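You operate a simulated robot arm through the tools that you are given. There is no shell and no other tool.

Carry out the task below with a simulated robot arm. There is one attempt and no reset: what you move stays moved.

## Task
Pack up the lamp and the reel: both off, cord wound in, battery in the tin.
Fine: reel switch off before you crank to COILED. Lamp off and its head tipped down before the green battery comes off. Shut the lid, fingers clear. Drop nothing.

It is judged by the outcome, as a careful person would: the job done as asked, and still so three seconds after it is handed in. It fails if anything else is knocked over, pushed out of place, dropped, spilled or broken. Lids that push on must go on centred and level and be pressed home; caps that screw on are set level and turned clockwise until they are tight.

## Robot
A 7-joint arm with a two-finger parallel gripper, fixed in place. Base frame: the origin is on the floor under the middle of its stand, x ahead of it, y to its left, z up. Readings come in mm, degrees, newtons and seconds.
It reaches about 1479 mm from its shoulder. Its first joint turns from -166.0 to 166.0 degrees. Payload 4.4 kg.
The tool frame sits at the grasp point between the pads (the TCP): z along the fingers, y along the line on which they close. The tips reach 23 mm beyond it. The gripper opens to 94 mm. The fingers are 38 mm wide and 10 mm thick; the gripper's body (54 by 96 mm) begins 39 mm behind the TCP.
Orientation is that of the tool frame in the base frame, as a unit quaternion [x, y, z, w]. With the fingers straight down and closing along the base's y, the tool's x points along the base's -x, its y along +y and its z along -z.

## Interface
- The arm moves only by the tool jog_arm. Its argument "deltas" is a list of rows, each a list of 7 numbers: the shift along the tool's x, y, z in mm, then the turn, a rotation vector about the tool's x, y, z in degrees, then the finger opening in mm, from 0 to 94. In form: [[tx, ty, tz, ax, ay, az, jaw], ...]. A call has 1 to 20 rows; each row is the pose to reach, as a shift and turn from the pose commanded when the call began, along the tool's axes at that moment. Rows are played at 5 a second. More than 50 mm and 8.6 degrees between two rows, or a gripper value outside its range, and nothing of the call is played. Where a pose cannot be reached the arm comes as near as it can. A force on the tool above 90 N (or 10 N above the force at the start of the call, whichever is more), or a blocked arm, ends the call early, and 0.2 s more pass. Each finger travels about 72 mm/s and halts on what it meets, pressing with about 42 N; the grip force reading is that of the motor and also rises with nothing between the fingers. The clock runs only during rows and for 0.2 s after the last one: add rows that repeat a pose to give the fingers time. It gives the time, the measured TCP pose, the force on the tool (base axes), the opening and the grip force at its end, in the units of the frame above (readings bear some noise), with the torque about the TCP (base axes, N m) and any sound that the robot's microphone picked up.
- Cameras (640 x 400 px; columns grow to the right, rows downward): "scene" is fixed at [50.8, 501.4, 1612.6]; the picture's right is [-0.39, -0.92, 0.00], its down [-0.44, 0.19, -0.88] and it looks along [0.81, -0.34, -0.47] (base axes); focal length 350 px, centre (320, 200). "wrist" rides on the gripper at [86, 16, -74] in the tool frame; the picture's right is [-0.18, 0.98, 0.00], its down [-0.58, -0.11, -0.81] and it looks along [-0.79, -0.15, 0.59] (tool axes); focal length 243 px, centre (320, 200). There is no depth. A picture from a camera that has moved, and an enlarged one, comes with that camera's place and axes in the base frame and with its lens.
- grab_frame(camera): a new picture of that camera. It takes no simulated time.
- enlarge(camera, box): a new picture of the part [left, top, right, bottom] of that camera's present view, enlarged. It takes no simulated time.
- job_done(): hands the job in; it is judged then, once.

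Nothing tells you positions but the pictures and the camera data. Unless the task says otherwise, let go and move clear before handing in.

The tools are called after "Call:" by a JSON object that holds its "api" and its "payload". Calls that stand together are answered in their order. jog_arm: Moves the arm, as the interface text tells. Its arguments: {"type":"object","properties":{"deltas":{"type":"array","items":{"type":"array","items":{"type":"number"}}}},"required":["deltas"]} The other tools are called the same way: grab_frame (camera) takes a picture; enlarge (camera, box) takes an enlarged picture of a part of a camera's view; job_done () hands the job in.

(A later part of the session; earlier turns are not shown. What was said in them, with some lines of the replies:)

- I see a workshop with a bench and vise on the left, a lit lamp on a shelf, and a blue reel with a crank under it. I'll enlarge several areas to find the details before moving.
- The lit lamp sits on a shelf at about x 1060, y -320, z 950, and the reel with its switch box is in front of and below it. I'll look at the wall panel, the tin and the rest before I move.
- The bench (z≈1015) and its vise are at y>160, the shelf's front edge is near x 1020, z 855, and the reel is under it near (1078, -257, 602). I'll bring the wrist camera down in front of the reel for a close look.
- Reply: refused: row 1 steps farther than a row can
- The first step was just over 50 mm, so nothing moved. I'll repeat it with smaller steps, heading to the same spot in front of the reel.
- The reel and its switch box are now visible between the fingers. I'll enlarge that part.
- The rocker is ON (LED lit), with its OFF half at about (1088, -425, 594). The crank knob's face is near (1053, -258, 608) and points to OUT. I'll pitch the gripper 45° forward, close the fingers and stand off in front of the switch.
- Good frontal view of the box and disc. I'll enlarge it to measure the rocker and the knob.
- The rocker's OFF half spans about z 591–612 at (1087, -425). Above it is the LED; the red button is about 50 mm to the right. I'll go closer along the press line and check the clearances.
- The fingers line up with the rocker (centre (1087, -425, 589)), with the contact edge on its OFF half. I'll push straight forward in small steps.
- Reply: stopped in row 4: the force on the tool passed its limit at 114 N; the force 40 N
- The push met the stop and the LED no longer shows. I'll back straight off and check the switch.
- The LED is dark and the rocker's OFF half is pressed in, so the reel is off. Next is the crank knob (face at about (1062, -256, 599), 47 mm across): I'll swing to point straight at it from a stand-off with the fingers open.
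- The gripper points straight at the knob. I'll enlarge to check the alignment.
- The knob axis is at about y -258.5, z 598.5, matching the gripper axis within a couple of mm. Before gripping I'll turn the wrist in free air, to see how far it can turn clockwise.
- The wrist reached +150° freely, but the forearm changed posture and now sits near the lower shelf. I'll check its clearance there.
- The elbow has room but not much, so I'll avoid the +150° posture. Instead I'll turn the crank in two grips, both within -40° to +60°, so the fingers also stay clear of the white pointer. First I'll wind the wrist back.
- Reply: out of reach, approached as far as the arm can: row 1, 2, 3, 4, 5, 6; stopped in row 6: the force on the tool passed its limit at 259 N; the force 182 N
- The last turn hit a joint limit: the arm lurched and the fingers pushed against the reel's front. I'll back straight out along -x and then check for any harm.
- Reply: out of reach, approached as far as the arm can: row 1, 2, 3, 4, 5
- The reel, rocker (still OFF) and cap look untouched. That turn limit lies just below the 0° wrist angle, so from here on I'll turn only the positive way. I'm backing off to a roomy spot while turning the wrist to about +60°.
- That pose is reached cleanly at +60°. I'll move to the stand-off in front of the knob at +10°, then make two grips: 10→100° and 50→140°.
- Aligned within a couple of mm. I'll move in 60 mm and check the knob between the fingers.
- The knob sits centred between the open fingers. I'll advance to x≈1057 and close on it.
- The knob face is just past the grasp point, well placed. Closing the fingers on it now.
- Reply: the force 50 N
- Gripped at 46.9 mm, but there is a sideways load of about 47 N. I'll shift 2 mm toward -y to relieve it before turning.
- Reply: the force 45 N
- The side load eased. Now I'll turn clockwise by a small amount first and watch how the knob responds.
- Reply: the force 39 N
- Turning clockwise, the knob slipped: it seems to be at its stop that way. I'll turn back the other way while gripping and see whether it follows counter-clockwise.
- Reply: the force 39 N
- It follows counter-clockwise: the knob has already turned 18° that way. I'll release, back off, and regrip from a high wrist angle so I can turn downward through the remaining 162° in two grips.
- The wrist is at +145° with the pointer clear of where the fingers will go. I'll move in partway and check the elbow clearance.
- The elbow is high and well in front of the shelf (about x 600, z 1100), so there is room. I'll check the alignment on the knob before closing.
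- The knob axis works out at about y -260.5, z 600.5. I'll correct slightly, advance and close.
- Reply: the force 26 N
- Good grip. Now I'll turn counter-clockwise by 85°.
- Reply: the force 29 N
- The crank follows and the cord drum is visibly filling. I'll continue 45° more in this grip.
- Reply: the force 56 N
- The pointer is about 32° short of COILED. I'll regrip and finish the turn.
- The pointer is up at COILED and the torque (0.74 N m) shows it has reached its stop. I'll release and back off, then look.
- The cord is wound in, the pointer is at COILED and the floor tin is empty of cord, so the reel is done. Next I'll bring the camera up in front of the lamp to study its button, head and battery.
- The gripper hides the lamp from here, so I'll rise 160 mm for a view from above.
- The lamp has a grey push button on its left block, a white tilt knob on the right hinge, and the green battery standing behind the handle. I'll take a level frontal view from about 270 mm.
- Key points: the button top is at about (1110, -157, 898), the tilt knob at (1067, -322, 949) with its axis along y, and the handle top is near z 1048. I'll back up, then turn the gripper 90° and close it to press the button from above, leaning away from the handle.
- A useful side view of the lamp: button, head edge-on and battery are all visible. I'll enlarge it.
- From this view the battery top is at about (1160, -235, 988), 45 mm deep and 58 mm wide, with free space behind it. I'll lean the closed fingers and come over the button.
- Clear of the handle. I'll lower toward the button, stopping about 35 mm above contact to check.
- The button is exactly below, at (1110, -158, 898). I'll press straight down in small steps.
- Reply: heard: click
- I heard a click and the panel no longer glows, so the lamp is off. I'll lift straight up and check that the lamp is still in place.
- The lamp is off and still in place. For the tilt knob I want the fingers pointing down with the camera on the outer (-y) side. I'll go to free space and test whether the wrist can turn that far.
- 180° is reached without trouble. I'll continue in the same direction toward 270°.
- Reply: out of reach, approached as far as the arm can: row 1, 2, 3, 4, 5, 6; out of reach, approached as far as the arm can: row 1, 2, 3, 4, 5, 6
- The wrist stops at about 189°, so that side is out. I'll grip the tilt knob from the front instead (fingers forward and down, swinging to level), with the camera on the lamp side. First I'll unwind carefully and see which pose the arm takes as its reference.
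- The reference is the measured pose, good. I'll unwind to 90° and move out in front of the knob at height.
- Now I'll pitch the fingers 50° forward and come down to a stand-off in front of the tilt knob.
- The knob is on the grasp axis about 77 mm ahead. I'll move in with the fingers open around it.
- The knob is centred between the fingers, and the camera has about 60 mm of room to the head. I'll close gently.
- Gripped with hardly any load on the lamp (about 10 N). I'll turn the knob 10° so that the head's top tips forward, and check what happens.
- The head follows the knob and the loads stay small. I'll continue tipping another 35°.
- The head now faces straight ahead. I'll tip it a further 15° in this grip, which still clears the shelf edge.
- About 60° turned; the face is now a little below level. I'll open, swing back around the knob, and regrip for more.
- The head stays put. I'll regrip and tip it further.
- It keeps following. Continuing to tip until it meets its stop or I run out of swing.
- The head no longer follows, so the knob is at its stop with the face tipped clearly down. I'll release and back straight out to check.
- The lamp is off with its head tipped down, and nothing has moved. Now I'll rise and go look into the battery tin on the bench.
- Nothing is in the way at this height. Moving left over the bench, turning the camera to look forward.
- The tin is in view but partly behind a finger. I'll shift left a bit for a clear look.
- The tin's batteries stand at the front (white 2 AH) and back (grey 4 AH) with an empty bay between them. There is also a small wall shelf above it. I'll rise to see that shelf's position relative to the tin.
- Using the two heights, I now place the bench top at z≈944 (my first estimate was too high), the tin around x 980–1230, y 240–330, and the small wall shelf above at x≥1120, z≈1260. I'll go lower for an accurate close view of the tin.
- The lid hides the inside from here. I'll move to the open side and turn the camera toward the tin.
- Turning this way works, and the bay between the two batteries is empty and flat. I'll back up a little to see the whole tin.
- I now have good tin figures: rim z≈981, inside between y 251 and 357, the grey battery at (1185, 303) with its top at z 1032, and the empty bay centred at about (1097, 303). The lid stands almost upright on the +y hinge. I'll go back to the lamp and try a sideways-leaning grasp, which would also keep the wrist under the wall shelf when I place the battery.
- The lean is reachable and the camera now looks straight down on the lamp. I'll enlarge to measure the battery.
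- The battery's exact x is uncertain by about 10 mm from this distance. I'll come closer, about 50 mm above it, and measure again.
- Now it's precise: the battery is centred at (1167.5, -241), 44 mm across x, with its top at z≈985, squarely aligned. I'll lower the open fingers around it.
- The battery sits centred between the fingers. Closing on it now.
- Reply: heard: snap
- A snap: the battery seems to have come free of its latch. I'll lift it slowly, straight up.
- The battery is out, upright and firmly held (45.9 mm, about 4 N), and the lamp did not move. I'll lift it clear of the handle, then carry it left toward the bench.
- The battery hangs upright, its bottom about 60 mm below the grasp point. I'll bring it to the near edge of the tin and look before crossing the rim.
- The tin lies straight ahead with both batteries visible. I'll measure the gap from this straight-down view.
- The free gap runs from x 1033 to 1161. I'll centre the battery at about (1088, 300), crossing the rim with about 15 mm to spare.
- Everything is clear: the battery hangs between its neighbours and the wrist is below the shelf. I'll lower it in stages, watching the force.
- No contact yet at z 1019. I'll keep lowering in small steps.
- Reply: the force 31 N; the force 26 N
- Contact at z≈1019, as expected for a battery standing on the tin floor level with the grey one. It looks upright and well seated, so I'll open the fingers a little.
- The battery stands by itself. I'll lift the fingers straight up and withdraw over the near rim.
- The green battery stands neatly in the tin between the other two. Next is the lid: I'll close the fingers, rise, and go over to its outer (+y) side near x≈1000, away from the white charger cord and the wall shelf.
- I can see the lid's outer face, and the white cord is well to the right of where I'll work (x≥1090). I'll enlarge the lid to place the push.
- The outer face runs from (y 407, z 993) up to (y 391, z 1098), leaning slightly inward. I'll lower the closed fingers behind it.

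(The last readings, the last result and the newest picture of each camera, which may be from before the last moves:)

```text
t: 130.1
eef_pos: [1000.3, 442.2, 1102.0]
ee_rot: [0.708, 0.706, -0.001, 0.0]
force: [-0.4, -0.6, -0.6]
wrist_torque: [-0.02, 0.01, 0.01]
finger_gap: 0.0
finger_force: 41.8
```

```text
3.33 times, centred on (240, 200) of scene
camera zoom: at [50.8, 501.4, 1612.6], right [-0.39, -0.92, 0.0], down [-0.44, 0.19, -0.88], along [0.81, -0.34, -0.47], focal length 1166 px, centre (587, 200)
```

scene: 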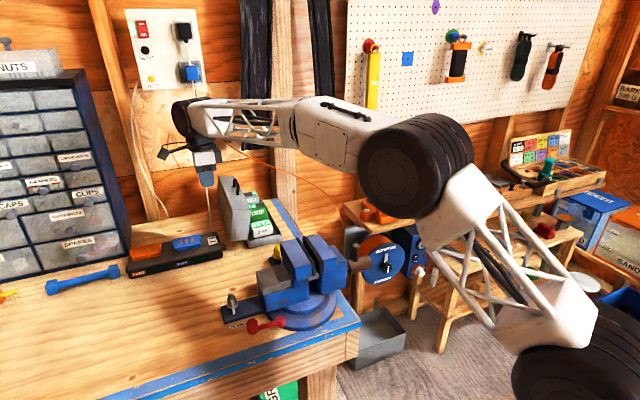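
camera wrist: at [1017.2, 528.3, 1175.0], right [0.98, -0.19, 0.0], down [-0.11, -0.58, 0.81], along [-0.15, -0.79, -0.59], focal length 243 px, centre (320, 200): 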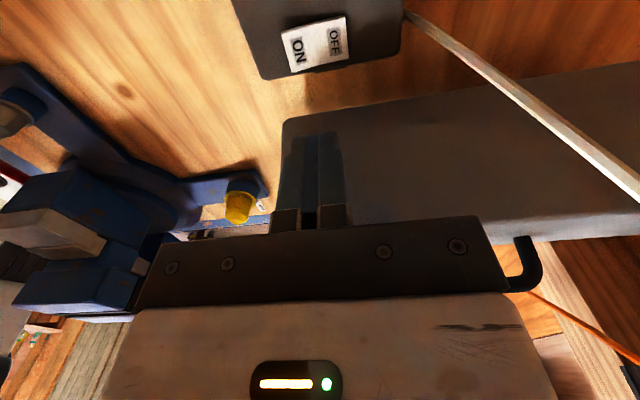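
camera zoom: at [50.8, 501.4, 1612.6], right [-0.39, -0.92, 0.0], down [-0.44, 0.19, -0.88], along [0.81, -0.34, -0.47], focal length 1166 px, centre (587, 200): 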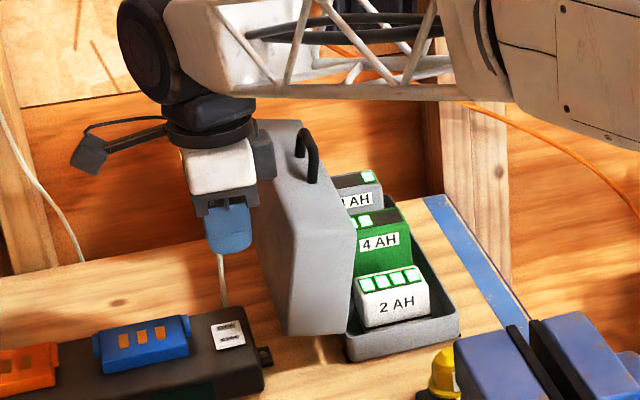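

In position. I'll push the lid's upper part toward -y along its arc, first about 20°.

Call:
{"api": "jog_arm", "payload": {"deltas": [[-15, 0, 0, 0, 0, 0, 0], [-31, 0, 1, 0, 0, 0, 0], [-40, 0, -2, 0, 0, 0, 0], [-50, 0, -4, 0, 0, 0, 0], [-59, 0, -5.5, 0, 0, 0, 0], [-67, 0, -6.6, 0, 0, 0, 0]]}}

Call:
{"api": "grab_frame", "payload": {"camera": "wrist"}}

Call:
{"api": "enlarge", "payload": {"camera": "scene", "box": [180, 140, 300, 260]}}

```text
t: 131.5
eef_pos: [1001.6, 374.4, 1110.8]
ee_rot: [0.708, 0.706, -0.001, 0.0]
force: [-0.7, 0.8, 0.9]
wrist_torque: [0.01, 0.01, -0.01]
finger_gap: 0.1
finger_force: 41.9
```

```text
taken
camera wrist: at [1018.8, 461.3, 1183.7], right [0.98, -0.19, 0.0], down [-0.11, -0.58, 0.81], along [-0.15, -0.79, -0.59], focal length 243 px, centre (320, 200)
```

wrist: 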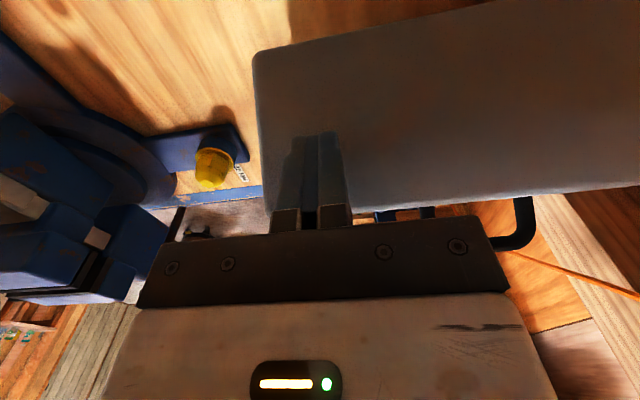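

```text
3.33 times, centred on (240, 200) of scene
camera zoom: at [50.8, 501.4, 1612.6], right [-0.39, -0.92, 0.0], down [-0.44, 0.19, -0.88], along [0.81, -0.34, -0.47], focal length 1166 px, centre (587, 200)
```

zoom: 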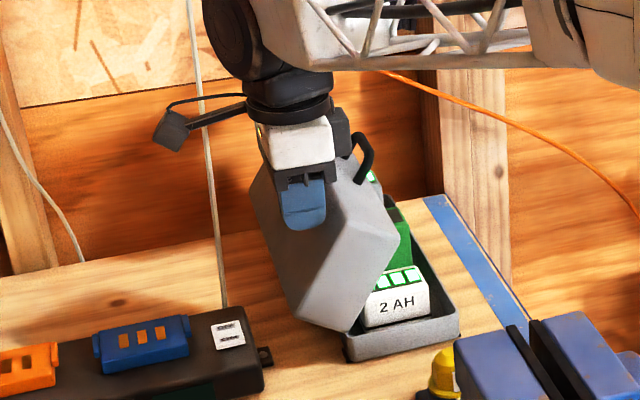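

The lid follows with almost no force. Continuing the arc.

Call:
{"api": "jog_arm", "payload": {"deltas": [[-9, 0, 0, 0, 0, 0, 0], [-18, 0, 0.6, 0, 0, 0, 0], [-27, 0, 2, 0, 0, 0, 0], [-35, 0, 4, 0, 0, 0, 0], [-43, 0, 7, 0, 0, 0, 0], [-51.6, 0, 10.6, 0, 0, 0, 0]]}}

Call:
{"api": "grab_frame", "payload": {"camera": "wrist"}}

Call:
{"api": "enlarge", "payload": {"camera": "scene", "box": [180, 140, 300, 260]}}

```text
t: 132.9
eef_pos: [1000.6, 323.2, 1100.0]
ee_rot: [0.708, 0.707, -0.002, 0.0]
force: [-0.5, 0.0, -0.2]
wrist_torque: [0.0, 0.04, 0.02]
finger_gap: 0.0
finger_force: 42.0
```

```text
taken
camera wrist: at [1017.6, 411.1, 1173.3], right [0.98, -0.19, 0.0], down [-0.11, -0.58, 0.81], along [-0.15, -0.79, -0.59], focal length 243 px, centre (320, 200)
```

wrist: 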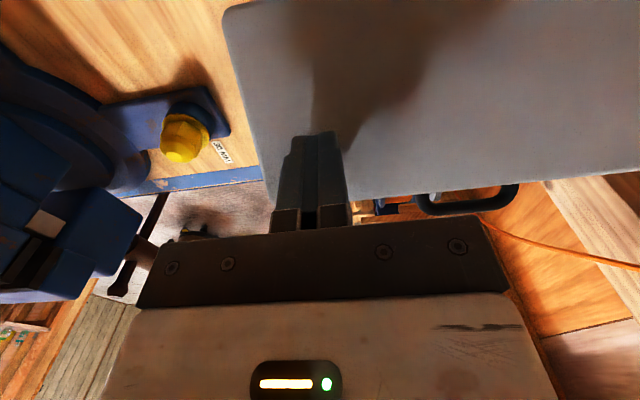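

```text
3.33 times, centred on (240, 200) of scene
camera zoom: at [50.8, 501.4, 1612.6], right [-0.39, -0.92, 0.0], down [-0.44, 0.19, -0.88], along [0.81, -0.34, -0.47], focal length 1166 px, centre (587, 200)
```

zoom: 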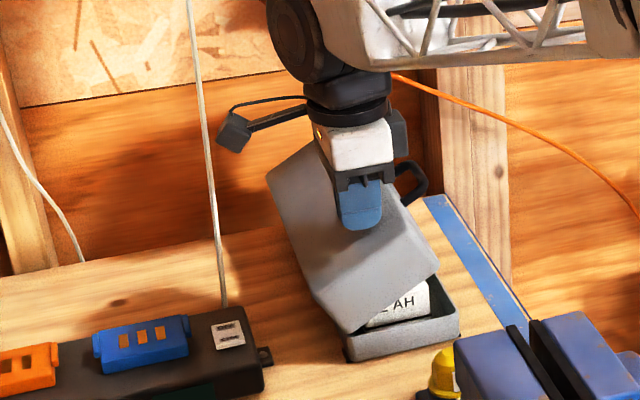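

Continuing down toward shut.

Call:
{"api": "jog_arm", "payload": {"deltas": [[-8, 0, 4.5, 0, 0, 0, 0], [-15, 0, 9.3, 0, 0, 0, 0], [-22, 0, 15, 0, 0, 0, 0], [-28, 0, 21, 0, 0, 0, 0], [-33, 0, 27, 0, 0, 0, 0], [-33, 0, 27, 0, 0, 0, 0]]}}

Call:
{"api": "grab_frame", "payload": {"camera": "wrist"}}

Call:
{"api": "enlarge", "payload": {"camera": "scene", "box": [180, 140, 300, 260]}}

```text
t: 134.3
eef_pos: [1000.6, 290.1, 1074.1]
ee_rot: [0.708, 0.706, -0.001, 0.0]
force: [-1.2, 0.3, 0.4]
wrist_torque: [-0.01, 0.06, -0.01]
finger_gap: 0.0
finger_force: 41.8
```

```text
taken
camera wrist: at [1018.2, 378.0, 1147.4], right [0.98, -0.19, 0.0], down [-0.11, -0.58, 0.81], along [-0.15, -0.79, -0.59], focal length 243 px, centre (320, 200)
```

wrist: 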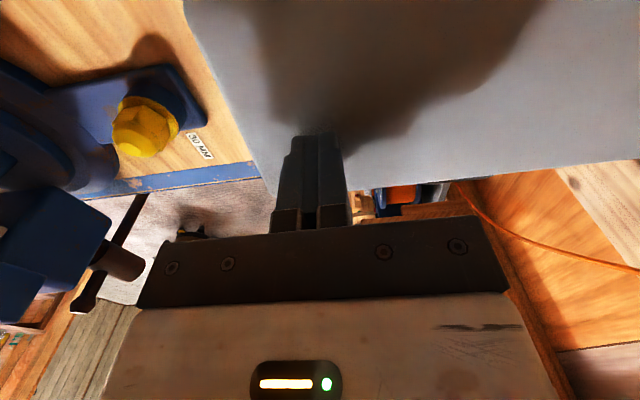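

```text
3.33 times, centred on (240, 200) of scene
camera zoom: at [50.8, 501.4, 1612.6], right [-0.39, -0.92, 0.0], down [-0.44, 0.19, -0.88], along [0.81, -0.34, -0.47], focal length 1166 px, centre (587, 200)
```

zoom: 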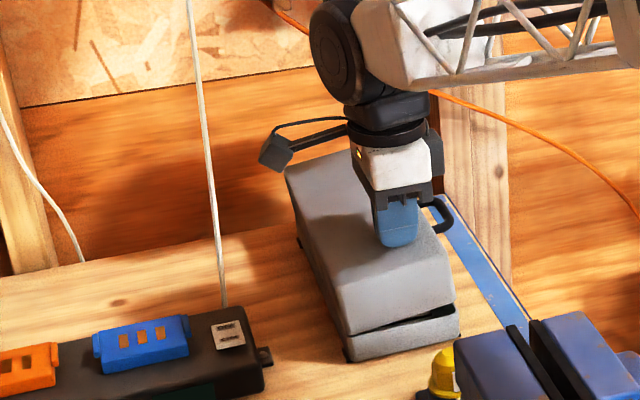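

Nearly shut, with a small gap at the front. I'll push gently down until it meets the rim.

Call:
{"api": "jog_arm", "payload": {"deltas": [[-2, 0, 4, 0, 0, 0, 0], [-4, 0, 8, 0, 0, 0, 0], [-5, 0, 11, 0, 0, 0, 0], [-5, 0, 11, 0, 0, 0, 0]]}}

Call:
{"api": "enlarge", "payload": {"camera": "scene", "box": [180, 140, 300, 260]}}

```text
t: 135.3
eef_pos: [1000.7, 285.7, 1062.1]
ee_rot: [0.708, 0.706, 0.0, 0.0]
force: [0.8, -0.6, 0.7]
wrist_torque: [-0.02, -0.04, -0.02]
finger_gap: 0.0
finger_force: 42.2
```

```text
3.33 times, centred on (240, 200) of scene
camera zoom: at [50.8, 501.4, 1612.6], right [-0.39, -0.92, 0.0], down [-0.44, 0.19, -0.88], along [0.81, -0.34, -0.47], focal length 1166 px, centre (587, 200)
```

zoom: 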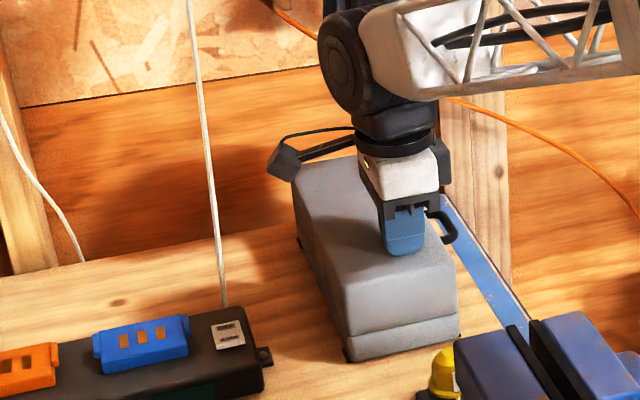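

It looks shut. I'll press a little more to be sure it is home.

Call:
{"api": "jog_arm", "payload": {"deltas": [[0, 0, 2, 0, 0, 0, 0], [0, 0, 4, 0, 0, 0, 0], [0, 0, 4, 0, 0, 0, 0]]}}

Call:
{"api": "enlarge", "payload": {"camera": "scene", "box": [220, 180, 300, 250]}}

```text
t: 136.1
eef_pos: [1002.4, 285.2, 1063.3]
ee_rot: [0.708, 0.706, 0.0, 0.001]
force: [-8.3, -9.1, 39.6]
wrist_torque: [0.54, 0.2, 0.17]
finger_gap: 0.2
finger_force: 42.3
```

```text
5.71 times, centred on (260, 215) of scene
camera zoom: at [50.8, 501.4, 1612.6], right [-0.39, -0.92, 0.0], down [-0.44, 0.19, -0.88], along [0.81, -0.34, -0.47], focal length 1998 px, centre (663, 114)
```

zoom: 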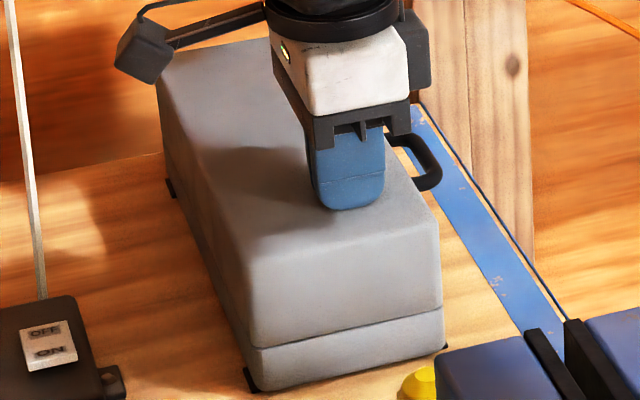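

The lid resists at 40 N with an even, closed seam. I'll lift off and confirm that it stays shut.

Call:
{"api": "jog_arm", "payload": {"deltas": [[0, 0, -10, 0, 0, 0, 0], [0, 0, -40, 0, 0, 0, 0], [0, 0, -80, 0, 0, 0, 0], [0, 0, -120, 0, 0, 0, 0], [-30, -30, -140, 0, 0, 0, 0], [-70, -60, -150, 0, 0, 0, 0], [-110, -90, -150, 0, 0, 0, 0], [-150, -120, -150, 0, 0, 0, 0], [-150, -120, -150, 0, 0, 0, 0]]}}

Call:
{"api": "grab_frame", "payload": {"camera": "scene"}}

Call:
{"api": "enlarge", "payload": {"camera": "scene", "box": [220, 180, 300, 250]}}

Call:
{"api": "enlarge", "payload": {"camera": "scene", "box": [340, 160, 460, 290]}}

Call:
{"api": "grab_frame", "payload": {"camera": "wrist"}}

```text
refused: row 6 steps farther than a row can; nothing moved
```

```text
taken
```

scene: 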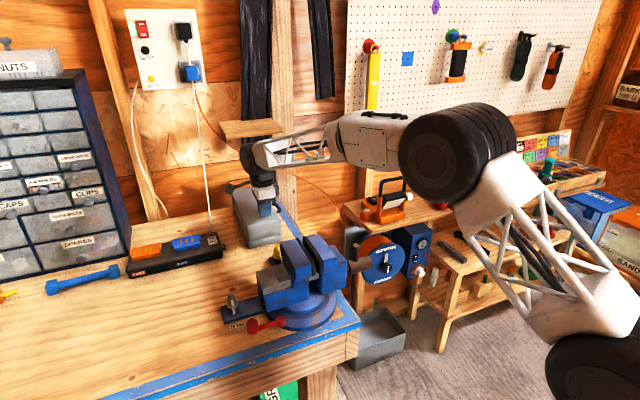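

```text
5.71 times, centred on (260, 215) of scene
camera zoom: at [50.8, 501.4, 1612.6], right [-0.39, -0.92, 0.0], down [-0.44, 0.19, -0.88], along [0.81, -0.34, -0.47], focal length 1998 px, centre (663, 114)
```

zoom: 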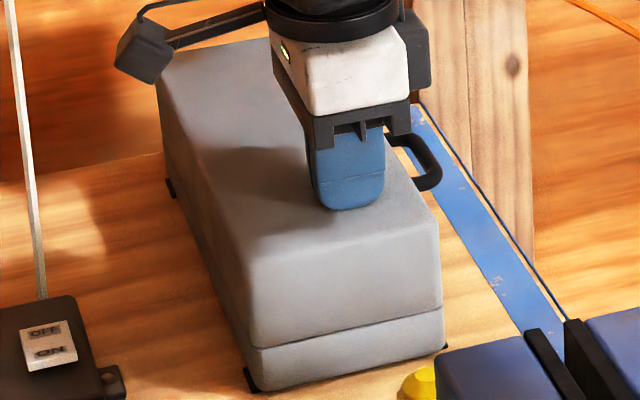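

```text
3.08 times, centred on (400, 225) of scene
camera zoom: at [50.8, 501.4, 1612.6], right [-0.39, -0.92, 0.0], down [-0.44, 0.19, -0.88], along [0.81, -0.34, -0.47], focal length 1076 px, centre (74, 123)
```

zoom: 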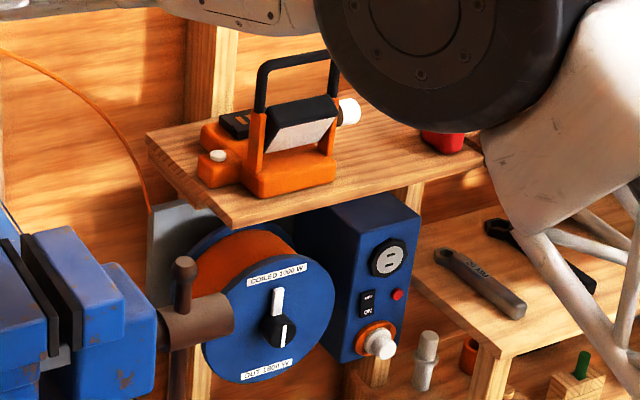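

```text
taken
camera wrist: at [1018.2, 372.3, 1136.4], right [0.98, -0.19, 0.0], down [-0.11, -0.58, 0.81], along [-0.15, -0.79, -0.59], focal length 243 px, centre (320, 200)
```

wrist: 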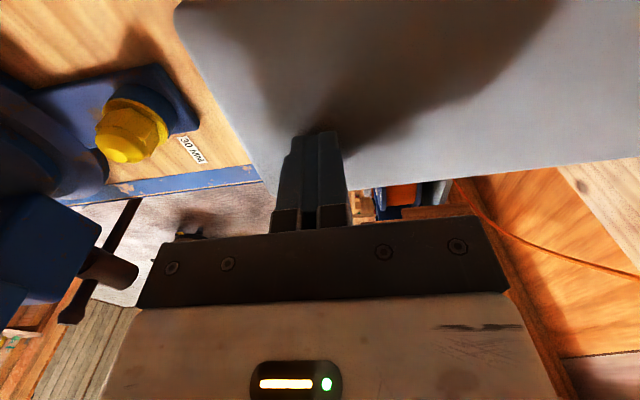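

One row was slightly too long, so nothing moved. I'll repeat the lift-off with shorter steps.

Call:
{"api": "jog_arm", "payload": {"deltas": [[0, 0, -8, 0, 0, 0, 0], [0, 0, -35, 0, 0, 0, 0], [0, 0, -70, 0, 0, 0, 0], [0, 0, -105, 0, 0, 0, 0], [-15, -20, -135, 0, 0, 0, 0], [-40, -45, -150, 0, 0, 0, 0], [-65, -75, -155, 0, 0, 0, 0], [-95, -105, -160, 0, 0, 0, 0], [-125, -135, -160, 0, 0, 0, 0], [-125, -135, -160, 0, 0, 0, 0]]}}

Call:
{"api": "grab_frame", "payload": {"camera": "scene"}}

Call:
{"api": "enlarge", "payload": {"camera": "scene", "box": [220, 180, 300, 250]}}

Call:
{"api": "grab_frame", "payload": {"camera": "wrist"}}

```text
t: 138.3
eef_pos: [864.2, 161.6, 1220.1]
ee_rot: [0.708, 0.706, -0.001, 0.001]
force: [0.7, -0.6, -0.3]
wrist_torque: [0.0, -0.04, -0.02]
finger_gap: 0.2
finger_force: 41.1
```

```text
taken
```

scene: 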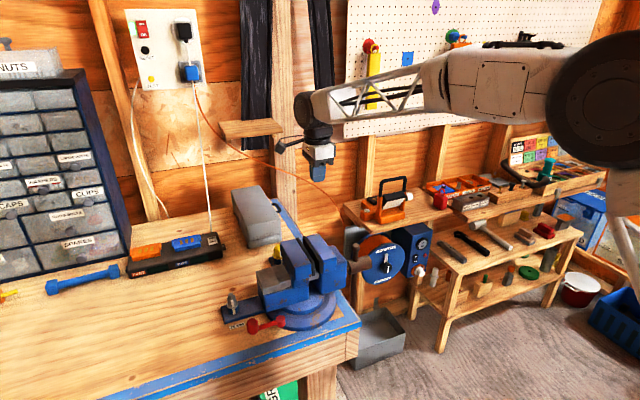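

```text
5.71 times, centred on (260, 215) of scene
camera zoom: at [50.8, 501.4, 1612.6], right [-0.39, -0.92, 0.0], down [-0.44, 0.19, -0.88], along [0.81, -0.34, -0.47], focal length 1998 px, centre (663, 114)
```

zoom: 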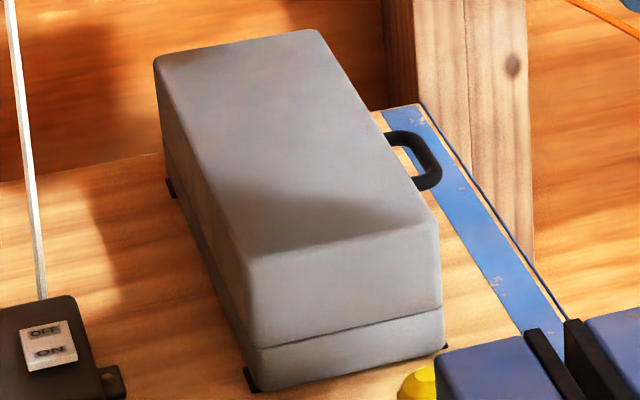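

```text
taken
camera wrist: at [881.1, 247.9, 1293.4], right [0.98, -0.19, 0.0], down [-0.11, -0.58, 0.81], along [-0.15, -0.79, -0.59], focal length 243 px, centre (320, 200)
```

wrist: 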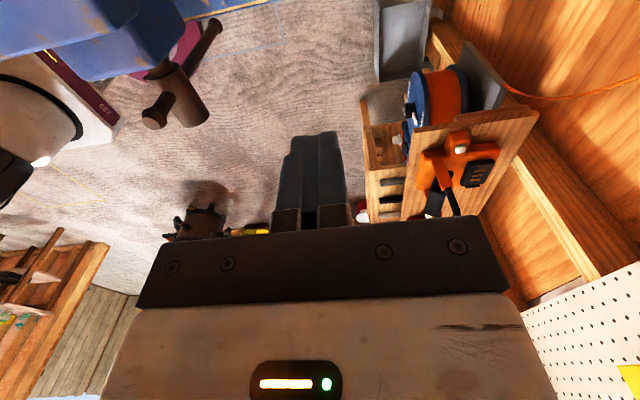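

The tin is shut and level. I'll check the lamp, reel and surroundings once more before handing in.

Call:
{"api": "enlarge", "payload": {"camera": "scene", "box": [335, 165, 465, 250]}}

Call:
{"api": "enlarge", "payload": {"camera": "scene", "box": [345, 220, 455, 295]}}

Call:
{"api": "enlarge", "payload": {"camera": "scene", "box": [420, 150, 620, 280]}}

Call:
{"api": "enlarge", "payload": {"camera": "scene", "box": [110, 190, 350, 350]}}

```text
4.71 times, centred on (400, 208) of scene
camera zoom: at [50.8, 501.4, 1612.6], right [-0.39, -0.92, 0.0], down [-0.44, 0.19, -0.88], along [0.81, -0.34, -0.47], focal length 1646 px, centre (-56, 165)
```

zoom: 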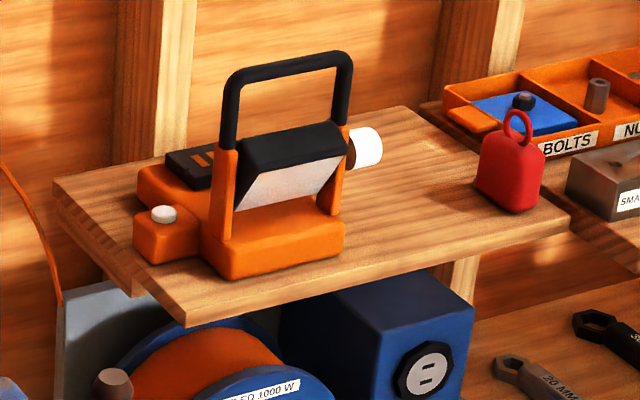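

```text
5.33 times, centred on (400, 258) of scene
camera zoom: at [50.8, 501.4, 1612.6], right [-0.39, -0.92, 0.0], down [-0.44, 0.19, -0.88], along [0.81, -0.34, -0.47], focal length 1865 px, centre (-107, -107)
```

zoom: 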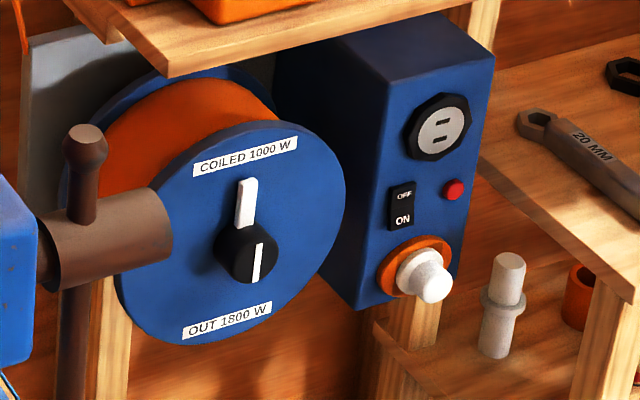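

```text
3.08 times, centred on (520, 215) of scene
camera zoom: at [50.8, 501.4, 1612.6], right [-0.39, -0.92, 0.0], down [-0.44, 0.19, -0.88], along [0.81, -0.34, -0.47], focal length 1076 px, centre (-295, 154)
```

zoom: 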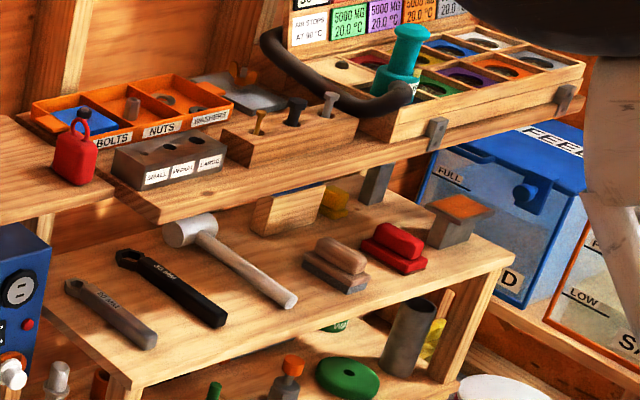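

```text
2.50 times, centred on (230, 270) of scene
camera zoom: at [50.8, 501.4, 1612.6], right [-0.39, -0.92, 0.0], down [-0.44, 0.19, -0.88], along [0.81, -0.34, -0.47], focal length 874 px, centre (545, 25)
```

zoom: 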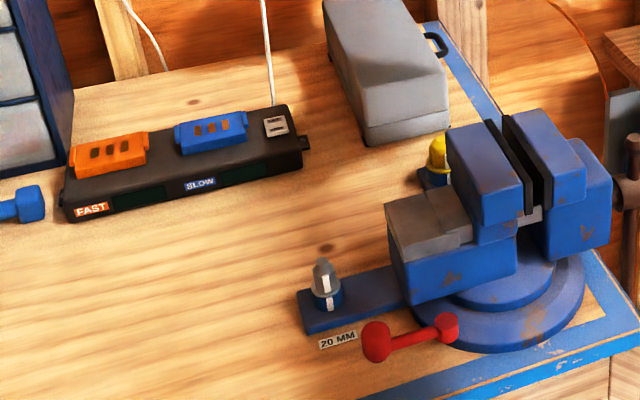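

Reel switch off and cranked to COILED, lamp off with its head tipped down, and the green battery in the shut tin. Nothing else has moved and the arm is clear, so I'm handing the job in.

Call:
{"api": "job_done", "payload": {}}

```text
The job is handed in.
```

I've handed the job in. The lamp and the reel are both packed up, and in my last pictures nothing had been dropped or moved out of place.

- **Reel:** I switched it off first, then cranked it to COILED. The cord is wound in and the crank is at its stop.
- **Lamp:** I switched it off and tipped the head down to its stop before taking the battery.
- **Battery:** The green 4 AH battery is standing upright in the tin between the other two.
- **Tin:** The lid is shut and level. I pressed it closed and it stayed shut after I lifted clear.

**One bump:** While lining up on the crank, the arm ran past its turning limit and pushed against the front of the reel at about 260 N. I backed off and checked. The reel, its switch and the white cap looked undamaged, and the switch was still off.
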